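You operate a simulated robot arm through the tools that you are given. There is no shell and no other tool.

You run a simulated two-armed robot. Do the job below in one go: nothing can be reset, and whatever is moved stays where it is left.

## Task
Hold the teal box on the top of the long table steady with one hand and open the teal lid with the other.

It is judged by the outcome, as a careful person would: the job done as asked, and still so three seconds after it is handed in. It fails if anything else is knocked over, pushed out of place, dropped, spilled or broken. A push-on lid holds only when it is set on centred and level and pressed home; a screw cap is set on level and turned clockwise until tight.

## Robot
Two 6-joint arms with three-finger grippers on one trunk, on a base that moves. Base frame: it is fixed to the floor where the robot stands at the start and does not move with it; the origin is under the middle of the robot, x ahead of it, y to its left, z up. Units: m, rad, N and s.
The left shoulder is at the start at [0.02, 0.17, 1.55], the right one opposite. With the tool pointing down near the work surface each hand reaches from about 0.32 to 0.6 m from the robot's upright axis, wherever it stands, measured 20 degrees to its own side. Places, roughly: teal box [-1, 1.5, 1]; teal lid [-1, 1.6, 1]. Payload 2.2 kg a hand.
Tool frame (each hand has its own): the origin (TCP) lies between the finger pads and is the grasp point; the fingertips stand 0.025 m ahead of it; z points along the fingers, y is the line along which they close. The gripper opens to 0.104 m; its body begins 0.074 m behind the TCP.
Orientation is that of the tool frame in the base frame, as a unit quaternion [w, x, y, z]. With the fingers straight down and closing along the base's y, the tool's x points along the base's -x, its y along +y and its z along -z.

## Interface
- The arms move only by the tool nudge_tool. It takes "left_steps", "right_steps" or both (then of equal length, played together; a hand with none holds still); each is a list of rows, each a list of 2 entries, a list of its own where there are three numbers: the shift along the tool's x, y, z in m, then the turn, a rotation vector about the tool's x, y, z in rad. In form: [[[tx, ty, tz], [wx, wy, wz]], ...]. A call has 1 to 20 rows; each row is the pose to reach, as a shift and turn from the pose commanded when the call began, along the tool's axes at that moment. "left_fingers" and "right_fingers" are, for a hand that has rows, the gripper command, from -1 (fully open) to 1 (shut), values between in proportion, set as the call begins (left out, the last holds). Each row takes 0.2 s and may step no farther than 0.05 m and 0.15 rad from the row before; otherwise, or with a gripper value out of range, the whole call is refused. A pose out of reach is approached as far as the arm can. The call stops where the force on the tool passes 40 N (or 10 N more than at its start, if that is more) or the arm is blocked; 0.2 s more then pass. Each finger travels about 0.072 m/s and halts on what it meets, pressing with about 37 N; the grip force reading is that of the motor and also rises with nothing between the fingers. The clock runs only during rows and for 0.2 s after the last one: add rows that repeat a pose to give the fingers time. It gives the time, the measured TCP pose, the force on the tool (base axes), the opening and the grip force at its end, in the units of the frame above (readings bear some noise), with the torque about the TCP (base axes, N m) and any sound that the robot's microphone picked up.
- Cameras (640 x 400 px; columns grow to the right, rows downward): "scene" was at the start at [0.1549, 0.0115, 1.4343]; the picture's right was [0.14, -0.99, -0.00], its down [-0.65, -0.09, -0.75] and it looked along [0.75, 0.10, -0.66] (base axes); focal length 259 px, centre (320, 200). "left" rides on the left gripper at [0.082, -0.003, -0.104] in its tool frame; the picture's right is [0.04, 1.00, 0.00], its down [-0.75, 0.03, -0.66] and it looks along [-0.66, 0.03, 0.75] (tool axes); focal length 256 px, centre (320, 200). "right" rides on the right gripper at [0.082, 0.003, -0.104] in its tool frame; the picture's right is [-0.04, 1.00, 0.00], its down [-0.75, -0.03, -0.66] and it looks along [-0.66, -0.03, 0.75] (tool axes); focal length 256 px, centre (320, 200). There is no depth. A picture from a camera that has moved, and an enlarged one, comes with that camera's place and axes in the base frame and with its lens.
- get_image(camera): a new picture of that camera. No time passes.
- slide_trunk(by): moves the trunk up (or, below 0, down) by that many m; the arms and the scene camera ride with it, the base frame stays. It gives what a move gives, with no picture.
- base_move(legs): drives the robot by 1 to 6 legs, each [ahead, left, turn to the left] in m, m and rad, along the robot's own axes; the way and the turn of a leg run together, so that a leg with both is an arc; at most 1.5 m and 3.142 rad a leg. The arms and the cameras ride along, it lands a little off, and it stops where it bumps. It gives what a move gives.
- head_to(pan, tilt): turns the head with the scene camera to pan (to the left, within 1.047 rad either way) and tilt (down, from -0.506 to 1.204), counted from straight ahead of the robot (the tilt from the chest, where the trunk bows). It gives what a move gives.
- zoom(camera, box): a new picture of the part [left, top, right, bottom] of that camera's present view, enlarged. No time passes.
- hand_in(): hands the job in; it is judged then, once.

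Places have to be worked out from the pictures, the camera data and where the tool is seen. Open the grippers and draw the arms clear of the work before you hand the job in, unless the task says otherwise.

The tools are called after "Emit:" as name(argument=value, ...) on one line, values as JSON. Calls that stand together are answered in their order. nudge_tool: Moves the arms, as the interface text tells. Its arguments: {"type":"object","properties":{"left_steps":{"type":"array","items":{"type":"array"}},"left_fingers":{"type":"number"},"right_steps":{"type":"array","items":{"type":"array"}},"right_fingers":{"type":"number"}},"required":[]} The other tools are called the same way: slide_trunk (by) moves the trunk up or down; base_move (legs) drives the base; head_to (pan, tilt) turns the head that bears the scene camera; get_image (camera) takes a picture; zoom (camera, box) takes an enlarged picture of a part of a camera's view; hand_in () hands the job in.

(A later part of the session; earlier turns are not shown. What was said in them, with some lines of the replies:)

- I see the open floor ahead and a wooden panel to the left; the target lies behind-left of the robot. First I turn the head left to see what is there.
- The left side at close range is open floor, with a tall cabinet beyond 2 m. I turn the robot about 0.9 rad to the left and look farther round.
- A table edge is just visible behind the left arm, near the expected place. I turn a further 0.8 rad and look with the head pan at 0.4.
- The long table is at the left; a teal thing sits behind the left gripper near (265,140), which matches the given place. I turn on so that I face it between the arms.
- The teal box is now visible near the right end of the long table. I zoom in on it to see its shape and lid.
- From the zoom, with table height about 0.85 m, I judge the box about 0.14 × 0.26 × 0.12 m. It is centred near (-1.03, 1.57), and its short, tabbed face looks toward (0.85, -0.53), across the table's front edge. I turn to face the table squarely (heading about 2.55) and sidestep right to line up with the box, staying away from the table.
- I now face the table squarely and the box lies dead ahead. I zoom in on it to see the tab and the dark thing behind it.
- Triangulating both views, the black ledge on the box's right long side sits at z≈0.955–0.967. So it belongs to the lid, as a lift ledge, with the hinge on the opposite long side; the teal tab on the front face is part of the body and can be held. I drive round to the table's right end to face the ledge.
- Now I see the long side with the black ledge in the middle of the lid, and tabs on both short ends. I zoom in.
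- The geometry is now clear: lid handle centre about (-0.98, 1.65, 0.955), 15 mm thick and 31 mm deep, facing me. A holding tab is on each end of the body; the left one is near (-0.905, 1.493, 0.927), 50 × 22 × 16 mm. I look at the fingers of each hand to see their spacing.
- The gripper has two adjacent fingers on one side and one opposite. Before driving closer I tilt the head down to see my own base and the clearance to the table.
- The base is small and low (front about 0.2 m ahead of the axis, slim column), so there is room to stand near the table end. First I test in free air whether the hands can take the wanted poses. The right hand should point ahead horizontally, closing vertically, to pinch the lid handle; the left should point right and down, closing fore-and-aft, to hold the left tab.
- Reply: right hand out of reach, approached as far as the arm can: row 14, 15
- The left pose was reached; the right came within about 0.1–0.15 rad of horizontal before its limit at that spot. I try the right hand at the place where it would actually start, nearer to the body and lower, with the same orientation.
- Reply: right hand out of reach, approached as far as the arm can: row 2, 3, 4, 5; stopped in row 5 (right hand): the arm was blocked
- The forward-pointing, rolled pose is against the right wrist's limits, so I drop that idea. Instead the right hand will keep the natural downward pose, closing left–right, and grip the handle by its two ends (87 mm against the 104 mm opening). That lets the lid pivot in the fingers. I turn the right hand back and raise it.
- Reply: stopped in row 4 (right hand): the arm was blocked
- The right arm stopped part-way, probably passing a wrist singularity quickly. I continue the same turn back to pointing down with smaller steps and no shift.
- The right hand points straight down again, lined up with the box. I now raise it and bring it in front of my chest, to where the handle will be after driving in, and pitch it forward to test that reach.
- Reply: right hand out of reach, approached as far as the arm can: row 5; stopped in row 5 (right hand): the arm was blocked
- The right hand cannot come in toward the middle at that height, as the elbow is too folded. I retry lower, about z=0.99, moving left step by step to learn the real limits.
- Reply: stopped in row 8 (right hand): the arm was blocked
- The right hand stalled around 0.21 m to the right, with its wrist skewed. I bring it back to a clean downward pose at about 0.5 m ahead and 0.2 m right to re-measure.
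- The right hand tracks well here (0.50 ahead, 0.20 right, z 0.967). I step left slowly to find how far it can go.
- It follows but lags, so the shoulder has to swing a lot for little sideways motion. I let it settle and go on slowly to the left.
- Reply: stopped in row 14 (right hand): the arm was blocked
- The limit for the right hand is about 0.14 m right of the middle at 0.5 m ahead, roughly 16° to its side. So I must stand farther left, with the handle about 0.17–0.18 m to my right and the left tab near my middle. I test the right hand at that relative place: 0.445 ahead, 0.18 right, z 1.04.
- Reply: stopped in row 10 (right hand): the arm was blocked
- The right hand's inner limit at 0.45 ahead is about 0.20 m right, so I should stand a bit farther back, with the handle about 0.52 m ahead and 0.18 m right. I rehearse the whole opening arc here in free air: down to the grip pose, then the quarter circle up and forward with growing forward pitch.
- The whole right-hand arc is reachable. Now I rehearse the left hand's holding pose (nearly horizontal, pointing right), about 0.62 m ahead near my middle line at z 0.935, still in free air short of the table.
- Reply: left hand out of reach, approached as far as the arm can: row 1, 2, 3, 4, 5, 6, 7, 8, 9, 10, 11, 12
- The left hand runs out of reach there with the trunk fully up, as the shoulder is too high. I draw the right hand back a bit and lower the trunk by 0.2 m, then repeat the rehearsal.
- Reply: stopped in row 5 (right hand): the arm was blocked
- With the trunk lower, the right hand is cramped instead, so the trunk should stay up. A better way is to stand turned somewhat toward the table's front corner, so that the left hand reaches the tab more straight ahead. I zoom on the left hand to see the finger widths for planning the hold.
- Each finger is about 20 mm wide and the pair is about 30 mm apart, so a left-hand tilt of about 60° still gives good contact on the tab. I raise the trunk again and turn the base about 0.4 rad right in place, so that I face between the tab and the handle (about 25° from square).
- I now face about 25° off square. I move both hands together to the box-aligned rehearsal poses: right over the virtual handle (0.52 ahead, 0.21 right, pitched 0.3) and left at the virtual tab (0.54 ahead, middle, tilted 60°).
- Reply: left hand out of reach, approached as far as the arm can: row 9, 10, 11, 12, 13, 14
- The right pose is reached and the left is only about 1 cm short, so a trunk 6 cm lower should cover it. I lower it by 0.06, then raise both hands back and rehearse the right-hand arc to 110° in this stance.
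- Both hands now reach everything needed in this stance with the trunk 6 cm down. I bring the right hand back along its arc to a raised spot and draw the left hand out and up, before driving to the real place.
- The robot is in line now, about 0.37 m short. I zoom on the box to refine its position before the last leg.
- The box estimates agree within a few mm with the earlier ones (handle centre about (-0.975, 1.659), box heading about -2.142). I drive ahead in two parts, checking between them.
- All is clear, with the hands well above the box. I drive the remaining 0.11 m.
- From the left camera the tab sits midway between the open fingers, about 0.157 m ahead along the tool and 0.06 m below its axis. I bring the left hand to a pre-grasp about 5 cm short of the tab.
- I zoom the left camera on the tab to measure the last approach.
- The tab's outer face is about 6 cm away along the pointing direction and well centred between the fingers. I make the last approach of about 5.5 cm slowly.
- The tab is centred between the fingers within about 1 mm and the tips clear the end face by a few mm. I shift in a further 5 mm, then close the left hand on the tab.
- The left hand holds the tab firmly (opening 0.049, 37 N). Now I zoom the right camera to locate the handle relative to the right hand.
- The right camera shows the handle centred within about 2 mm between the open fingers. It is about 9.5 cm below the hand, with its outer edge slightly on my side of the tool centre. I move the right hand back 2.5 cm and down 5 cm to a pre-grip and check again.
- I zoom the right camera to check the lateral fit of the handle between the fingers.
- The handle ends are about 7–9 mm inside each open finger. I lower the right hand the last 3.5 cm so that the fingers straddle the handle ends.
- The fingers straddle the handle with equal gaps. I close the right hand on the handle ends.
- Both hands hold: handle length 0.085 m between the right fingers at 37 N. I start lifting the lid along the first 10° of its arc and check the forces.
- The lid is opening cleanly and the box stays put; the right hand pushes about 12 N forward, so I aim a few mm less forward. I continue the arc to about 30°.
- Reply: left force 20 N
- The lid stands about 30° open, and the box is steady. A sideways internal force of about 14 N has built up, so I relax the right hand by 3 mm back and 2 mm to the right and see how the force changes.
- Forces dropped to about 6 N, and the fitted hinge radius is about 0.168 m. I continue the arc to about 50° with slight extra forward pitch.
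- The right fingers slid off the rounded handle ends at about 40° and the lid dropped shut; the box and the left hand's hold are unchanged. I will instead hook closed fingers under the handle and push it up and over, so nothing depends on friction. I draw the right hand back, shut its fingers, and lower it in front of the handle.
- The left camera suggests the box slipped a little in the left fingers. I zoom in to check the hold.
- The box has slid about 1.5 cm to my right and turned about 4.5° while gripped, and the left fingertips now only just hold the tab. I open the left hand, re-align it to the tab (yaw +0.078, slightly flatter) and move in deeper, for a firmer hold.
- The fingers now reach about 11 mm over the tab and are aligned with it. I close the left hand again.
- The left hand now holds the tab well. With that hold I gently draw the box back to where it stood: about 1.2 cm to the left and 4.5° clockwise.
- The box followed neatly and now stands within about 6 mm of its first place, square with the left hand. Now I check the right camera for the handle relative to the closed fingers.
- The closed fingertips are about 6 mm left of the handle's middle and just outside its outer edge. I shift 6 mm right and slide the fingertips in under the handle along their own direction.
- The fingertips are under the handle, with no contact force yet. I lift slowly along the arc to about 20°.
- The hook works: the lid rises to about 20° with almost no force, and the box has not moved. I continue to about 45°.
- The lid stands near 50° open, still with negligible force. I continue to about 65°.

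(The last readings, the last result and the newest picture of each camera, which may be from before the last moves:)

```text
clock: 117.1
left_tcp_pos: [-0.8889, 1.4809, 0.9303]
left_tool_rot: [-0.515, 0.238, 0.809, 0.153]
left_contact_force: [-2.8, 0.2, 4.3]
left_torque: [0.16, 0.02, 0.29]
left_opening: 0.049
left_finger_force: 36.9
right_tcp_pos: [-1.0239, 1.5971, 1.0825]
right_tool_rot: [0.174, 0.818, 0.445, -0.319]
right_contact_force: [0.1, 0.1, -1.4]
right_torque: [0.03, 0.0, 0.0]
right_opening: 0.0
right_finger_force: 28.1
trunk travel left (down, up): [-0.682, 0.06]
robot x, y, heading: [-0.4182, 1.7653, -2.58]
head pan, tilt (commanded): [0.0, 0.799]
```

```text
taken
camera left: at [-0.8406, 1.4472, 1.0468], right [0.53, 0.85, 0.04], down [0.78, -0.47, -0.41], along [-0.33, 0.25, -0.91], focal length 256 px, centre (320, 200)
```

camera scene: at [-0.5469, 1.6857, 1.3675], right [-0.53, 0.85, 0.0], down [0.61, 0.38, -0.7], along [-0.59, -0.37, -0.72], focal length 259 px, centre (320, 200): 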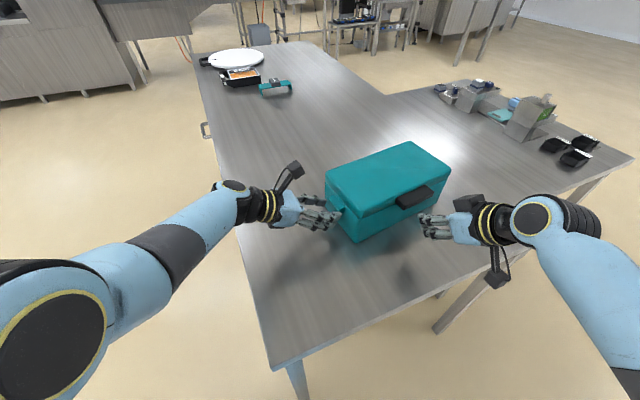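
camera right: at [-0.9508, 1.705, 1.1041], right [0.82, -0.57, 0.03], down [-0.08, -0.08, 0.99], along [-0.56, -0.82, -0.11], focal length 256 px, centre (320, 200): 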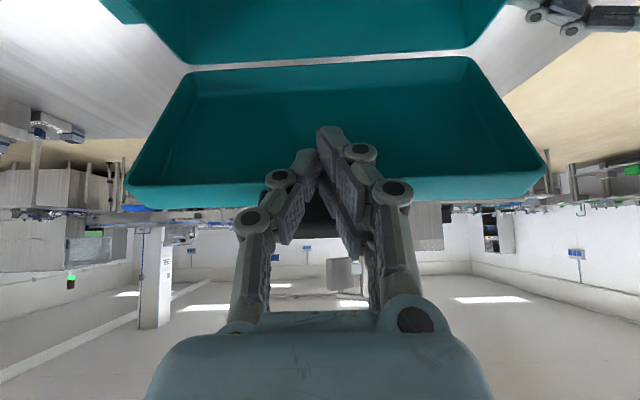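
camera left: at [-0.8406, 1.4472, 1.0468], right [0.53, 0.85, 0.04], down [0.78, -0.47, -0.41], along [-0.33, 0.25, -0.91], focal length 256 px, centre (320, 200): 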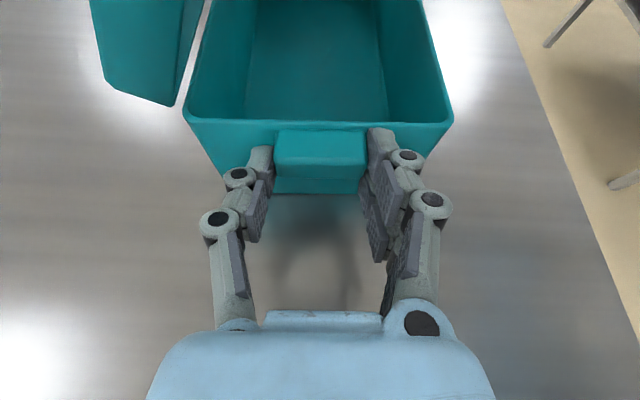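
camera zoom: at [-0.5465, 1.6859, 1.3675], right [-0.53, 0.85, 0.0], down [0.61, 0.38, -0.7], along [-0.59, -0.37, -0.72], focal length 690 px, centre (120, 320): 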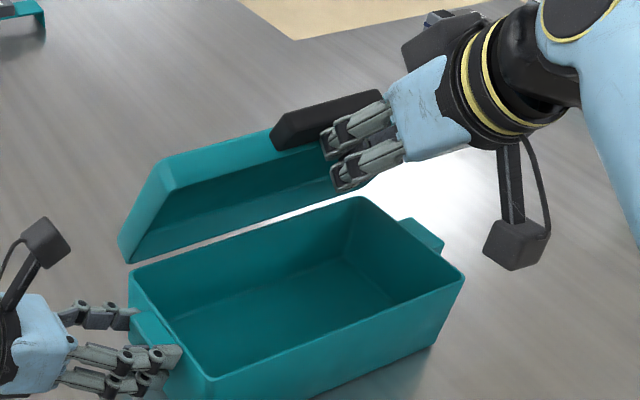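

About 70° open now, and the box is steady. I go on slowly to about 80°.

Emit:
nudge_tool(right_steps=[[[-0.006, 0, 0.0021], [0, 0, 0]], [[-0.0119, 0, 0.0043], [0, 0, 0]], [[-0.0178, 0, 0.0069], [0, 0, 0]], [[-0.0236, 0, 0.0097], [0, 0, 0]], [[-0.0292, 0, 0.0127], [0, 0, 0]], [[-0.0347, 0, 0.0158], [0, 0, 0]], [[-0.0347, 0, 0.0158], [0, 0, 0]]])

Emit:
get_image(camera="scene")

Emit:
get_image(camera="right")

Emit:
get_image(camera="left")

```text
clock: 118.7
left_tcp_pos: [-0.8891, 1.4818, 0.9306]
left_tool_rot: [-0.514, 0.238, 0.81, 0.154]
left_contact_force: [-4.1, -0.4, 2.5]
left_torque: [0.25, 0.12, 0.27]
left_opening: 0.0489
left_finger_force: 37.1
right_tcp_pos: [-1.0416, 1.5672, 1.0948]
right_tool_rot: [0.174, 0.818, 0.445, -0.321]
right_contact_force: [0.4, 0.8, 2.2]
right_torque: [-0.05, 0.03, 0.01]
right_opening: 0.0
right_finger_force: 28.2
trunk travel left (down, up): [-0.682, 0.06]
robot x, y, heading: [-0.4181, 1.7686, -2.584]
head pan, tilt (commanded): [0.0, 0.799]
```

```text
taken
camera scene: at [-0.5464, 1.6859, 1.3676], right [-0.53, 0.85, 0.0], down [0.61, 0.38, -0.7], along [-0.59, -0.37, -0.72], focal length 259 px, centre (320, 200)
```

scene: 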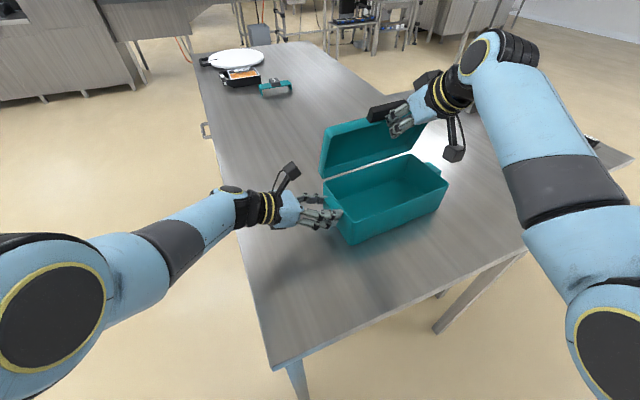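

```text
taken
camera right: at [-0.9696, 1.6747, 1.1157], right [0.82, -0.57, 0.03], down [-0.08, -0.07, 0.99], along [-0.56, -0.82, -0.11], focal length 256 px, centre (320, 200)
```

right: 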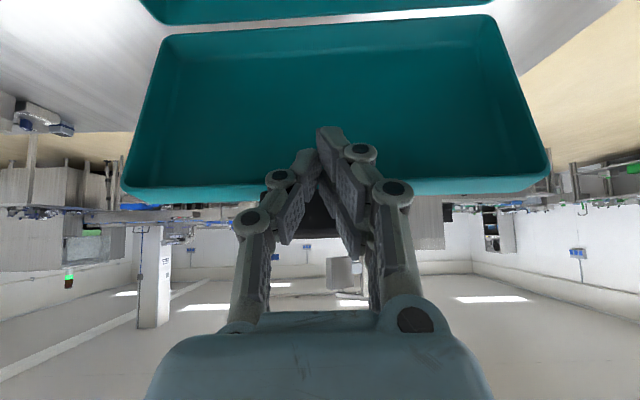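

```text
taken
camera left: at [-0.8405, 1.4472, 1.0468], right [0.53, 0.85, 0.04], down [0.78, -0.47, -0.41], along [-0.33, 0.25, -0.91], focal length 256 px, centre (320, 200)
```

left: 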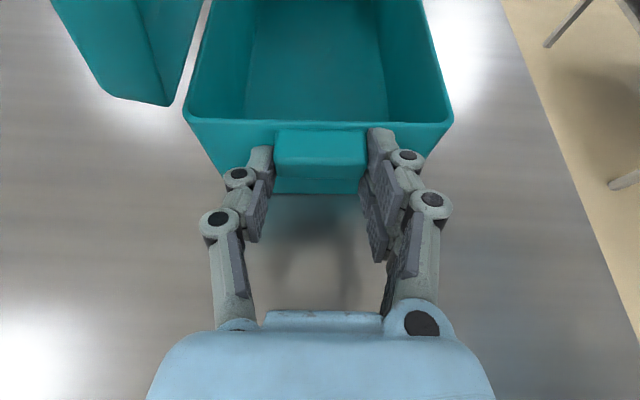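

The lid is around 80° and the force is tiny. I push on slowly to about 95°.

Emit:
nudge_tool(right_steps=[[[-0.0053, 0, 0.0037], [0, 0, 0]], [[-0.0105, 0, 0.0074], [0, 0, 0]], [[-0.0155, 0, 0.0114], [0, 0, 0]], [[-0.0204, 0, 0.0154], [0, 0, 0]], [[-0.025, 0, 0.0199], [0, 0, 0]], [[-0.0295, 0, 0.0244], [0, 0, 0]], [[-0.0295, 0, 0.0244], [0, 0, 0]]])

Emit:
get_image(camera="scene")

Emit:
get_image(camera="right")

Emit:
get_image(camera="left")

```text
clock: 120.3
left_tcp_pos: [-0.8891, 1.4808, 0.9317]
left_tool_rot: [-0.515, 0.239, 0.809, 0.154]
left_contact_force: [-2.0, 0.5, 3.4]
left_torque: [0.1, -0.02, 0.19]
left_opening: 0.0491
left_finger_force: 37.6
right_tcp_pos: [-1.0631, 1.5357, 1.0962]
right_tool_rot: [0.174, 0.818, 0.445, -0.32]
right_contact_force: [0.1, 0.8, -0.1]
right_torque: [0.01, 0.02, 0.02]
right_opening: 0.0
right_finger_force: 28.4
trunk travel left (down, up): [-0.682, 0.06]
robot x, y, heading: [-0.4157, 1.7641, -2.587]
head pan, tilt (commanded): [0.0, 0.799]
```

```text
taken
camera scene: at [-0.5464, 1.6859, 1.3675], right [-0.53, 0.85, 0.0], down [0.61, 0.38, -0.7], along [-0.59, -0.37, -0.72], focal length 259 px, centre (320, 200)
```

scene: 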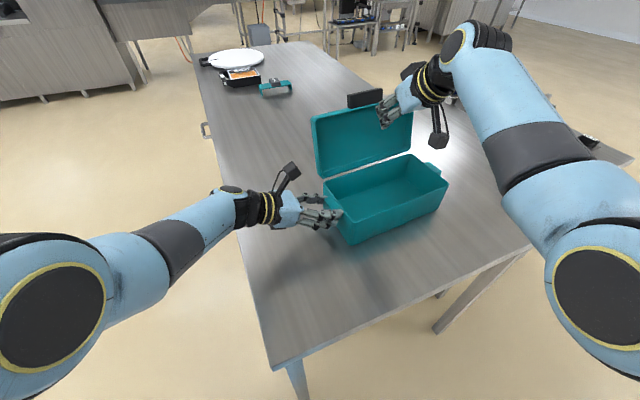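

```text
taken
camera right: at [-0.9904, 1.6436, 1.118], right [0.82, -0.57, 0.03], down [-0.08, -0.08, 0.99], along [-0.56, -0.82, -0.11], focal length 256 px, centre (320, 200)
```

right: 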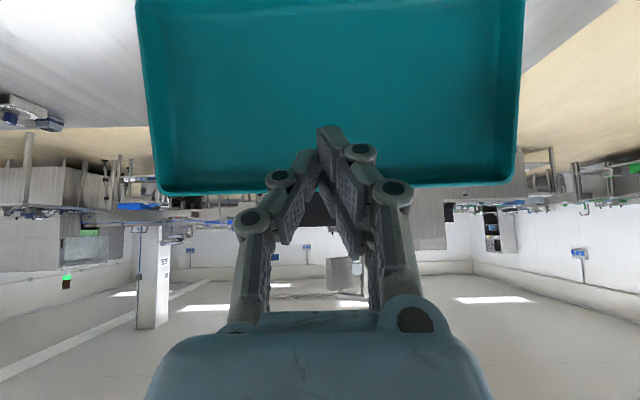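

```text
taken
camera left: at [-0.8405, 1.4472, 1.0468], right [0.53, 0.85, 0.04], down [0.78, -0.47, -0.41], along [-0.33, 0.25, -0.91], focal length 256 px, centre (320, 200)
```

left: 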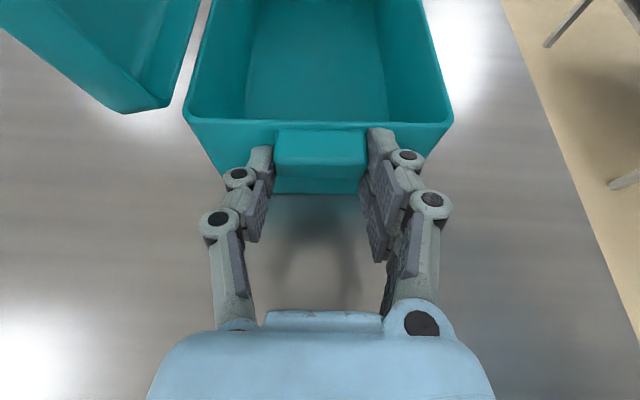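

The lid has passed upright and seems to lean back by itself. I zoom in to see whether the fingers still touch it.

Emit:
zoom(camera="scene", box=[295, 75, 465, 215])

Emit:
zoom(camera="left", box=[0, 0, 240, 150])

```text
2.86 times, centred on (380, 145) of scene
camera zoom: at [-0.5464, 1.6859, 1.3675], right [-0.53, 0.85, 0.0], down [0.61, 0.38, -0.7], along [-0.59, -0.37, -0.72], focal length 740 px, centre (149, 357)
```

zoom: 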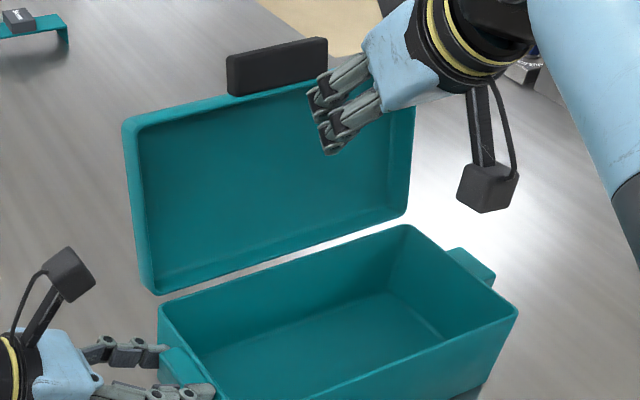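

```text
2.67 times, centred on (120, 75) of left
camera zoom: at [-0.8405, 1.4472, 1.0468], right [0.53, 0.85, 0.04], down [0.78, -0.47, -0.41], along [-0.33, 0.25, -0.91], focal length 683 px, centre (853, 533)
```

zoom: 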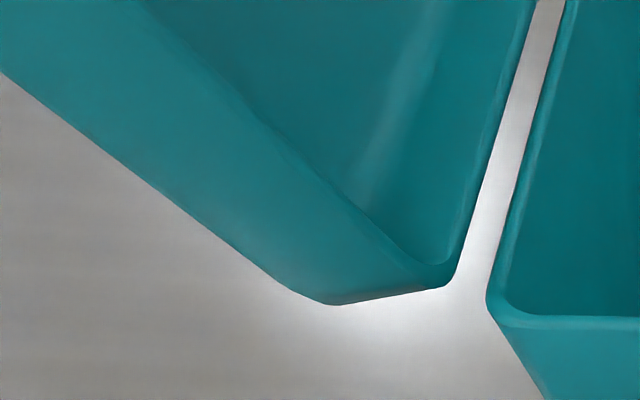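

The lid looks tilted well past upright with no force on the fingers. I draw the right hand back 2 cm and check that the lid stays.

Emit:
nudge_tool(right_steps=[[[0.0037, 0, -0.0034], [0, 0, 0]], [[0.0074, 0, -0.0068], [0, 0, 0]], [[0.011, 0, -0.0102], [0, 0, 0]], [[0.0147, 0, -0.0136], [0, 0, 0]], [[0.0147, 0, -0.0136], [0, 0, 0]]])

Emit:
zoom(camera="scene", box=[295, 75, 465, 215])

Emit:
zoom(camera="left", box=[0, 0, 240, 150])

```text
clock: 121.5
left_tcp_pos: [-0.8882, 1.4813, 0.9308]
left_tool_rot: [-0.514, 0.238, 0.81, 0.154]
left_contact_force: [-1.2, 1.0, 3.2]
left_torque: [0.14, 0.11, 0.25]
left_opening: 0.0492
left_finger_force: 37.3
right_tcp_pos: [-1.0515, 1.5516, 1.0973]
right_tool_rot: [0.174, 0.818, 0.445, -0.32]
right_contact_force: [0.0, 0.3, 0.0]
right_torque: [0.02, 0.01, 0.01]
right_opening: 0.0
right_finger_force: 28.5
trunk travel left (down, up): [-0.682, 0.06]
robot x, y, heading: [-0.4174, 1.7658, -2.58]
head pan, tilt (commanded): [0.0, 0.799]
```

```text
2.86 times, centred on (380, 145) of scene
camera zoom: at [-0.5464, 1.6859, 1.3676], right [-0.53, 0.85, 0.0], down [0.61, 0.38, -0.7], along [-0.59, -0.37, -0.72], focal length 740 px, centre (149, 357)
```

zoom: 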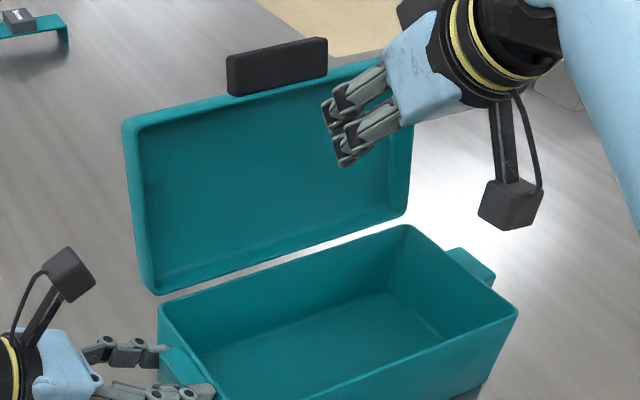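

```text
2.67 times, centred on (120, 75) of left
camera zoom: at [-0.8405, 1.4472, 1.0468], right [0.53, 0.85, 0.04], down [0.78, -0.47, -0.41], along [-0.33, 0.25, -0.91], focal length 683 px, centre (853, 533)
```

zoom: 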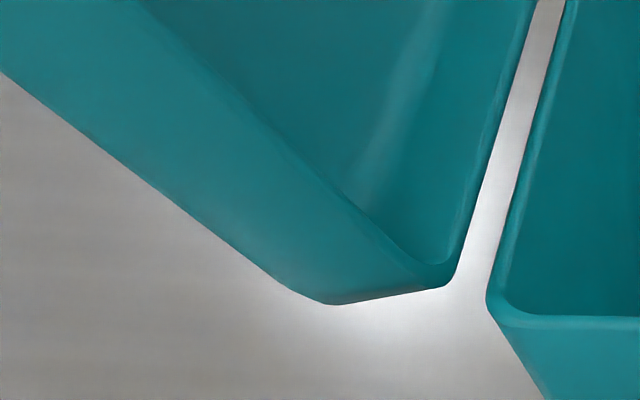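

The lid stays open by itself exactly as it was. I withdraw the right hand further back and to the side.

Emit:
nudge_tool(right_steps=[[[0.0147, -0.01, -0.0136], [0, 0, 0]], [[0.0294, -0.02, -0.0271], [0, 0, 0]], [[0.0441, -0.03, -0.0407], [0, 0, 0]], [[0.0588, -0.04, -0.0542], [0, 0, 0]], [[0.0735, -0.05, -0.0678], [0, 0, 0]], [[0.0735, -0.05, -0.0678], [0, 0, 0]]])

Emit:
get_image(camera="scene")

```text
clock: 122.9
left_tcp_pos: [-0.8881, 1.4817, 0.9305]
left_tool_rot: [-0.515, 0.238, 0.809, 0.154]
left_contact_force: [0.0, -0.1, 4.2]
left_torque: [-0.04, -0.23, 0.19]
left_opening: 0.049
left_finger_force: 36.7
right_tcp_pos: [-1.0396, 1.665, 1.0979]
right_tool_rot: [0.174, 0.818, 0.445, -0.319]
right_contact_force: [0.4, 0.3, 0.5]
right_torque: [0.0, 0.04, 0.01]
right_opening: 0.0
right_finger_force: 28.0
trunk travel left (down, up): [-0.682, 0.06]
robot x, y, heading: [-0.4183, 1.7674, -2.582]
head pan, tilt (commanded): [0.0, 0.799]
```

```text
taken
camera scene: at [-0.5462, 1.6859, 1.3676], right [-0.53, 0.85, 0.0], down [0.61, 0.38, -0.7], along [-0.59, -0.37, -0.72], focal length 259 px, centre (320, 200)
```

scene: 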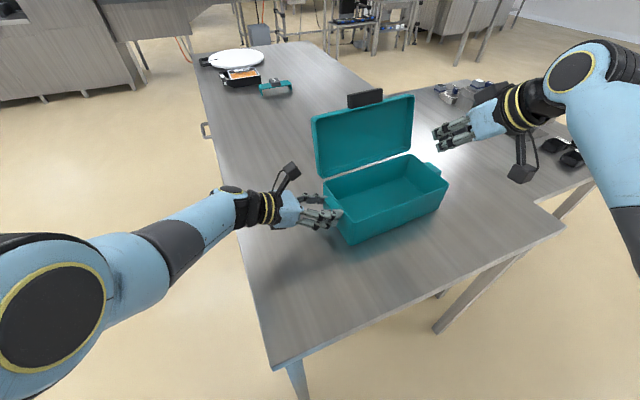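

The lid stands open and the box is steady. I open the left hand, let it clear the tab, and draw it straight back out; the right hand opens too.

Emit:
nudge_tool(left_steps=[[[0, 0, 0], [0, 0, 0]], [[0, 0, 0], [0, 0, 0]], [[0, 0, 0], [0, 0, 0]], [[0, 0, 0], [0, 0, 0]], [[0, 0, 0], [0, 0, 0]], [[0, 0, -0.015], [0, 0, 0]], [[0, 0, -0.03], [0, 0, 0]], [[0, 0, -0.05], [0, 0, 0]], [[0, 0, -0.07], [0, 0, 0]], [[0, 0, -0.09], [0, 0, 0]]], right_steps=[[[0, 0, 0], [0, 0, 0]], [[0, 0, 0], [0, 0, 0]], [[0, 0, 0], [0, 0, 0]], [[0, 0, 0], [0, 0, 0]], [[0, 0, 0], [0, 0, 0]], [[0, 0, 0], [0, 0, 0]], [[0, 0, 0], [0, 0, 0]], [[0, 0, 0], [0, 0, 0]], [[0, 0, 0], [0, 0, 0]], [[0, 0, 0], [0, 0, 0]]], left_fingers=-1.0, right_fingers=-1.0)

Emit:
get_image(camera="scene")

Emit:
get_image(camera="left")

```text
clock: 125.1
left_tcp_pos: [-0.8199, 1.4374, 0.9671]
left_tool_rot: [-0.514, 0.238, 0.809, 0.155]
left_contact_force: [-0.3, 0.7, 0.0]
left_torque: [-0.04, 0.01, -0.02]
left_opening: 0.1041
left_finger_force: 0.0
right_tcp_pos: [-1.0393, 1.6633, 1.0967]
right_tool_rot: [0.173, 0.818, 0.445, -0.32]
right_contact_force: [-0.3, -0.2, 0.1]
right_torque: [0.02, 0.05, -0.01]
right_opening: 0.104
right_finger_force: 0.1
trunk travel left (down, up): [-0.682, 0.06]
robot x, y, heading: [-0.4159, 1.7669, -2.58]
head pan, tilt (commanded): [0.0, 0.799]
```

```text
taken
camera scene: at [-0.5457, 1.6855, 1.3676], right [-0.53, 0.85, 0.0], down [0.61, 0.38, -0.7], along [-0.59, -0.37, -0.72], focal length 259 px, centre (320, 200)
```

scene: 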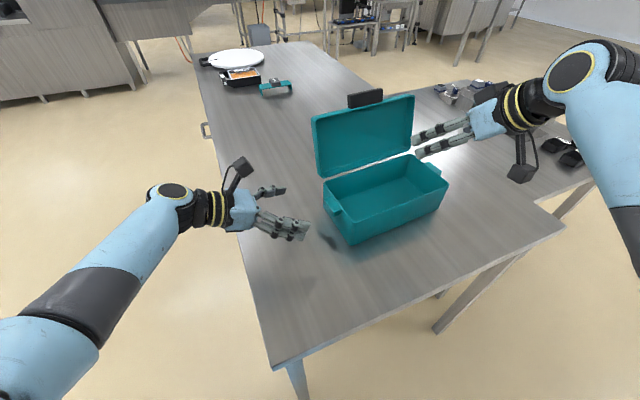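

```text
taken
camera left: at [-0.77, 1.4019, 1.0845], right [0.53, 0.85, 0.04], down [0.78, -0.47, -0.41], along [-0.33, 0.25, -0.91], focal length 256 px, centre (320, 200)
```

left: 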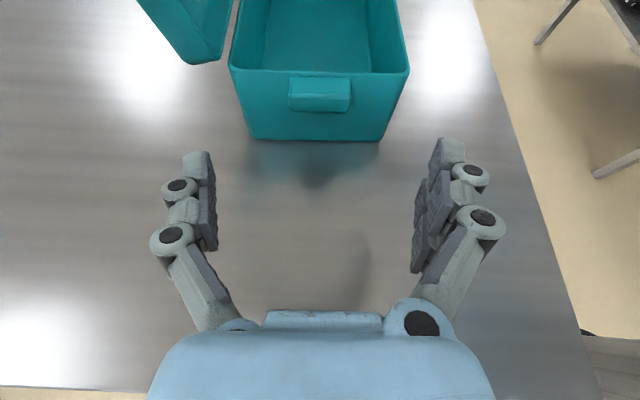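

The box stands free with the lid open. I back the robot away 0.35 m, which takes both hands clear of the work.

Emit:
base_move(legs=[[-0.35, 0, 0]])

Emit:
get_image(camera="scene")

```text
clock: 127.4
left_tcp_pos: [-0.5117, 1.6287, 0.968]
left_tool_rot: [-0.516, 0.237, 0.809, 0.153]
left_contact_force: [0.5, 0.3, 0.3]
left_torque: [-0.02, 0.0, -0.02]
left_opening: 0.1039
left_finger_force: 0.0
right_tcp_pos: [-0.7318, 1.8556, 1.0976]
right_tool_rot: [0.173, 0.818, 0.445, -0.321]
right_contact_force: [0.6, 0.2, 0.5]
right_torque: [-0.03, 0.0, 0.01]
right_opening: 0.1038
right_finger_force: 0.1
trunk travel left (down, up): [-0.682, 0.06]
robot x, y, heading: [-0.1098, 1.9621, -2.578]
head pan, tilt (commanded): [0.0, 0.799]
```

```text
taken
camera scene: at [-0.239, 1.8785, 1.3676], right [-0.53, 0.85, 0.0], down [0.61, 0.38, -0.7], along [-0.59, -0.37, -0.72], focal length 259 px, centre (320, 200)
```

scene: 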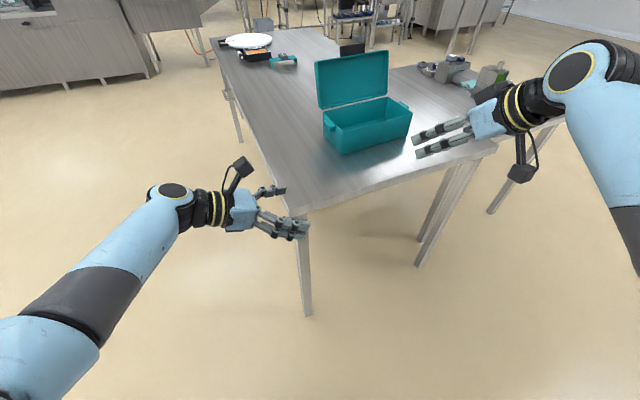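

Both hands are clear. I take one last close look at the box and lid.

Emit:
zoom(camera="scene", box=[300, 40, 430, 165])

```text
3.20 times, centred on (365, 102) of scene
camera zoom: at [-0.239, 1.8785, 1.3676], right [-0.53, 0.85, 0.0], down [0.61, 0.38, -0.7], along [-0.59, -0.37, -0.72], focal length 828 px, centre (176, 512)
```

zoom: 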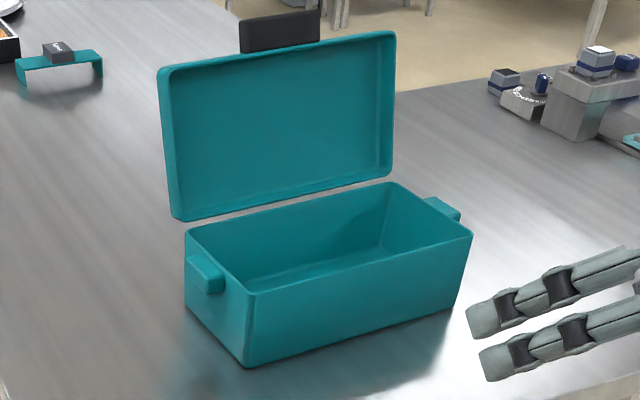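

The lid stands open past upright and stays there by itself. The box is within about 5 mm of its first place, nothing else was disturbed, and both grippers are open and clear. I hand the job in.

Emit:
hand_in()

```text
The job is handed in.
```

The teal lid is open. It leans back past upright and stayed there by itself after I let go. The teal box is about 5 mm from where it started.

It did not go perfectly the first time. My first grip on the lid handle slipped at about 40° and the lid dropped shut. While that grip was on, the box slid about 1.5 cm and turned about 4.5° in the left hand.

I took a deeper hold on the box's tab with the left hand and drew the box back to its place. I then kept hold of it there while the right hand lifted the lid from under its handle. On that second try the box did not shift.

I saw nothing else moved or knocked over. Both grippers are open and the arms are clear of the work, with the robot backed about 0.35 m away.
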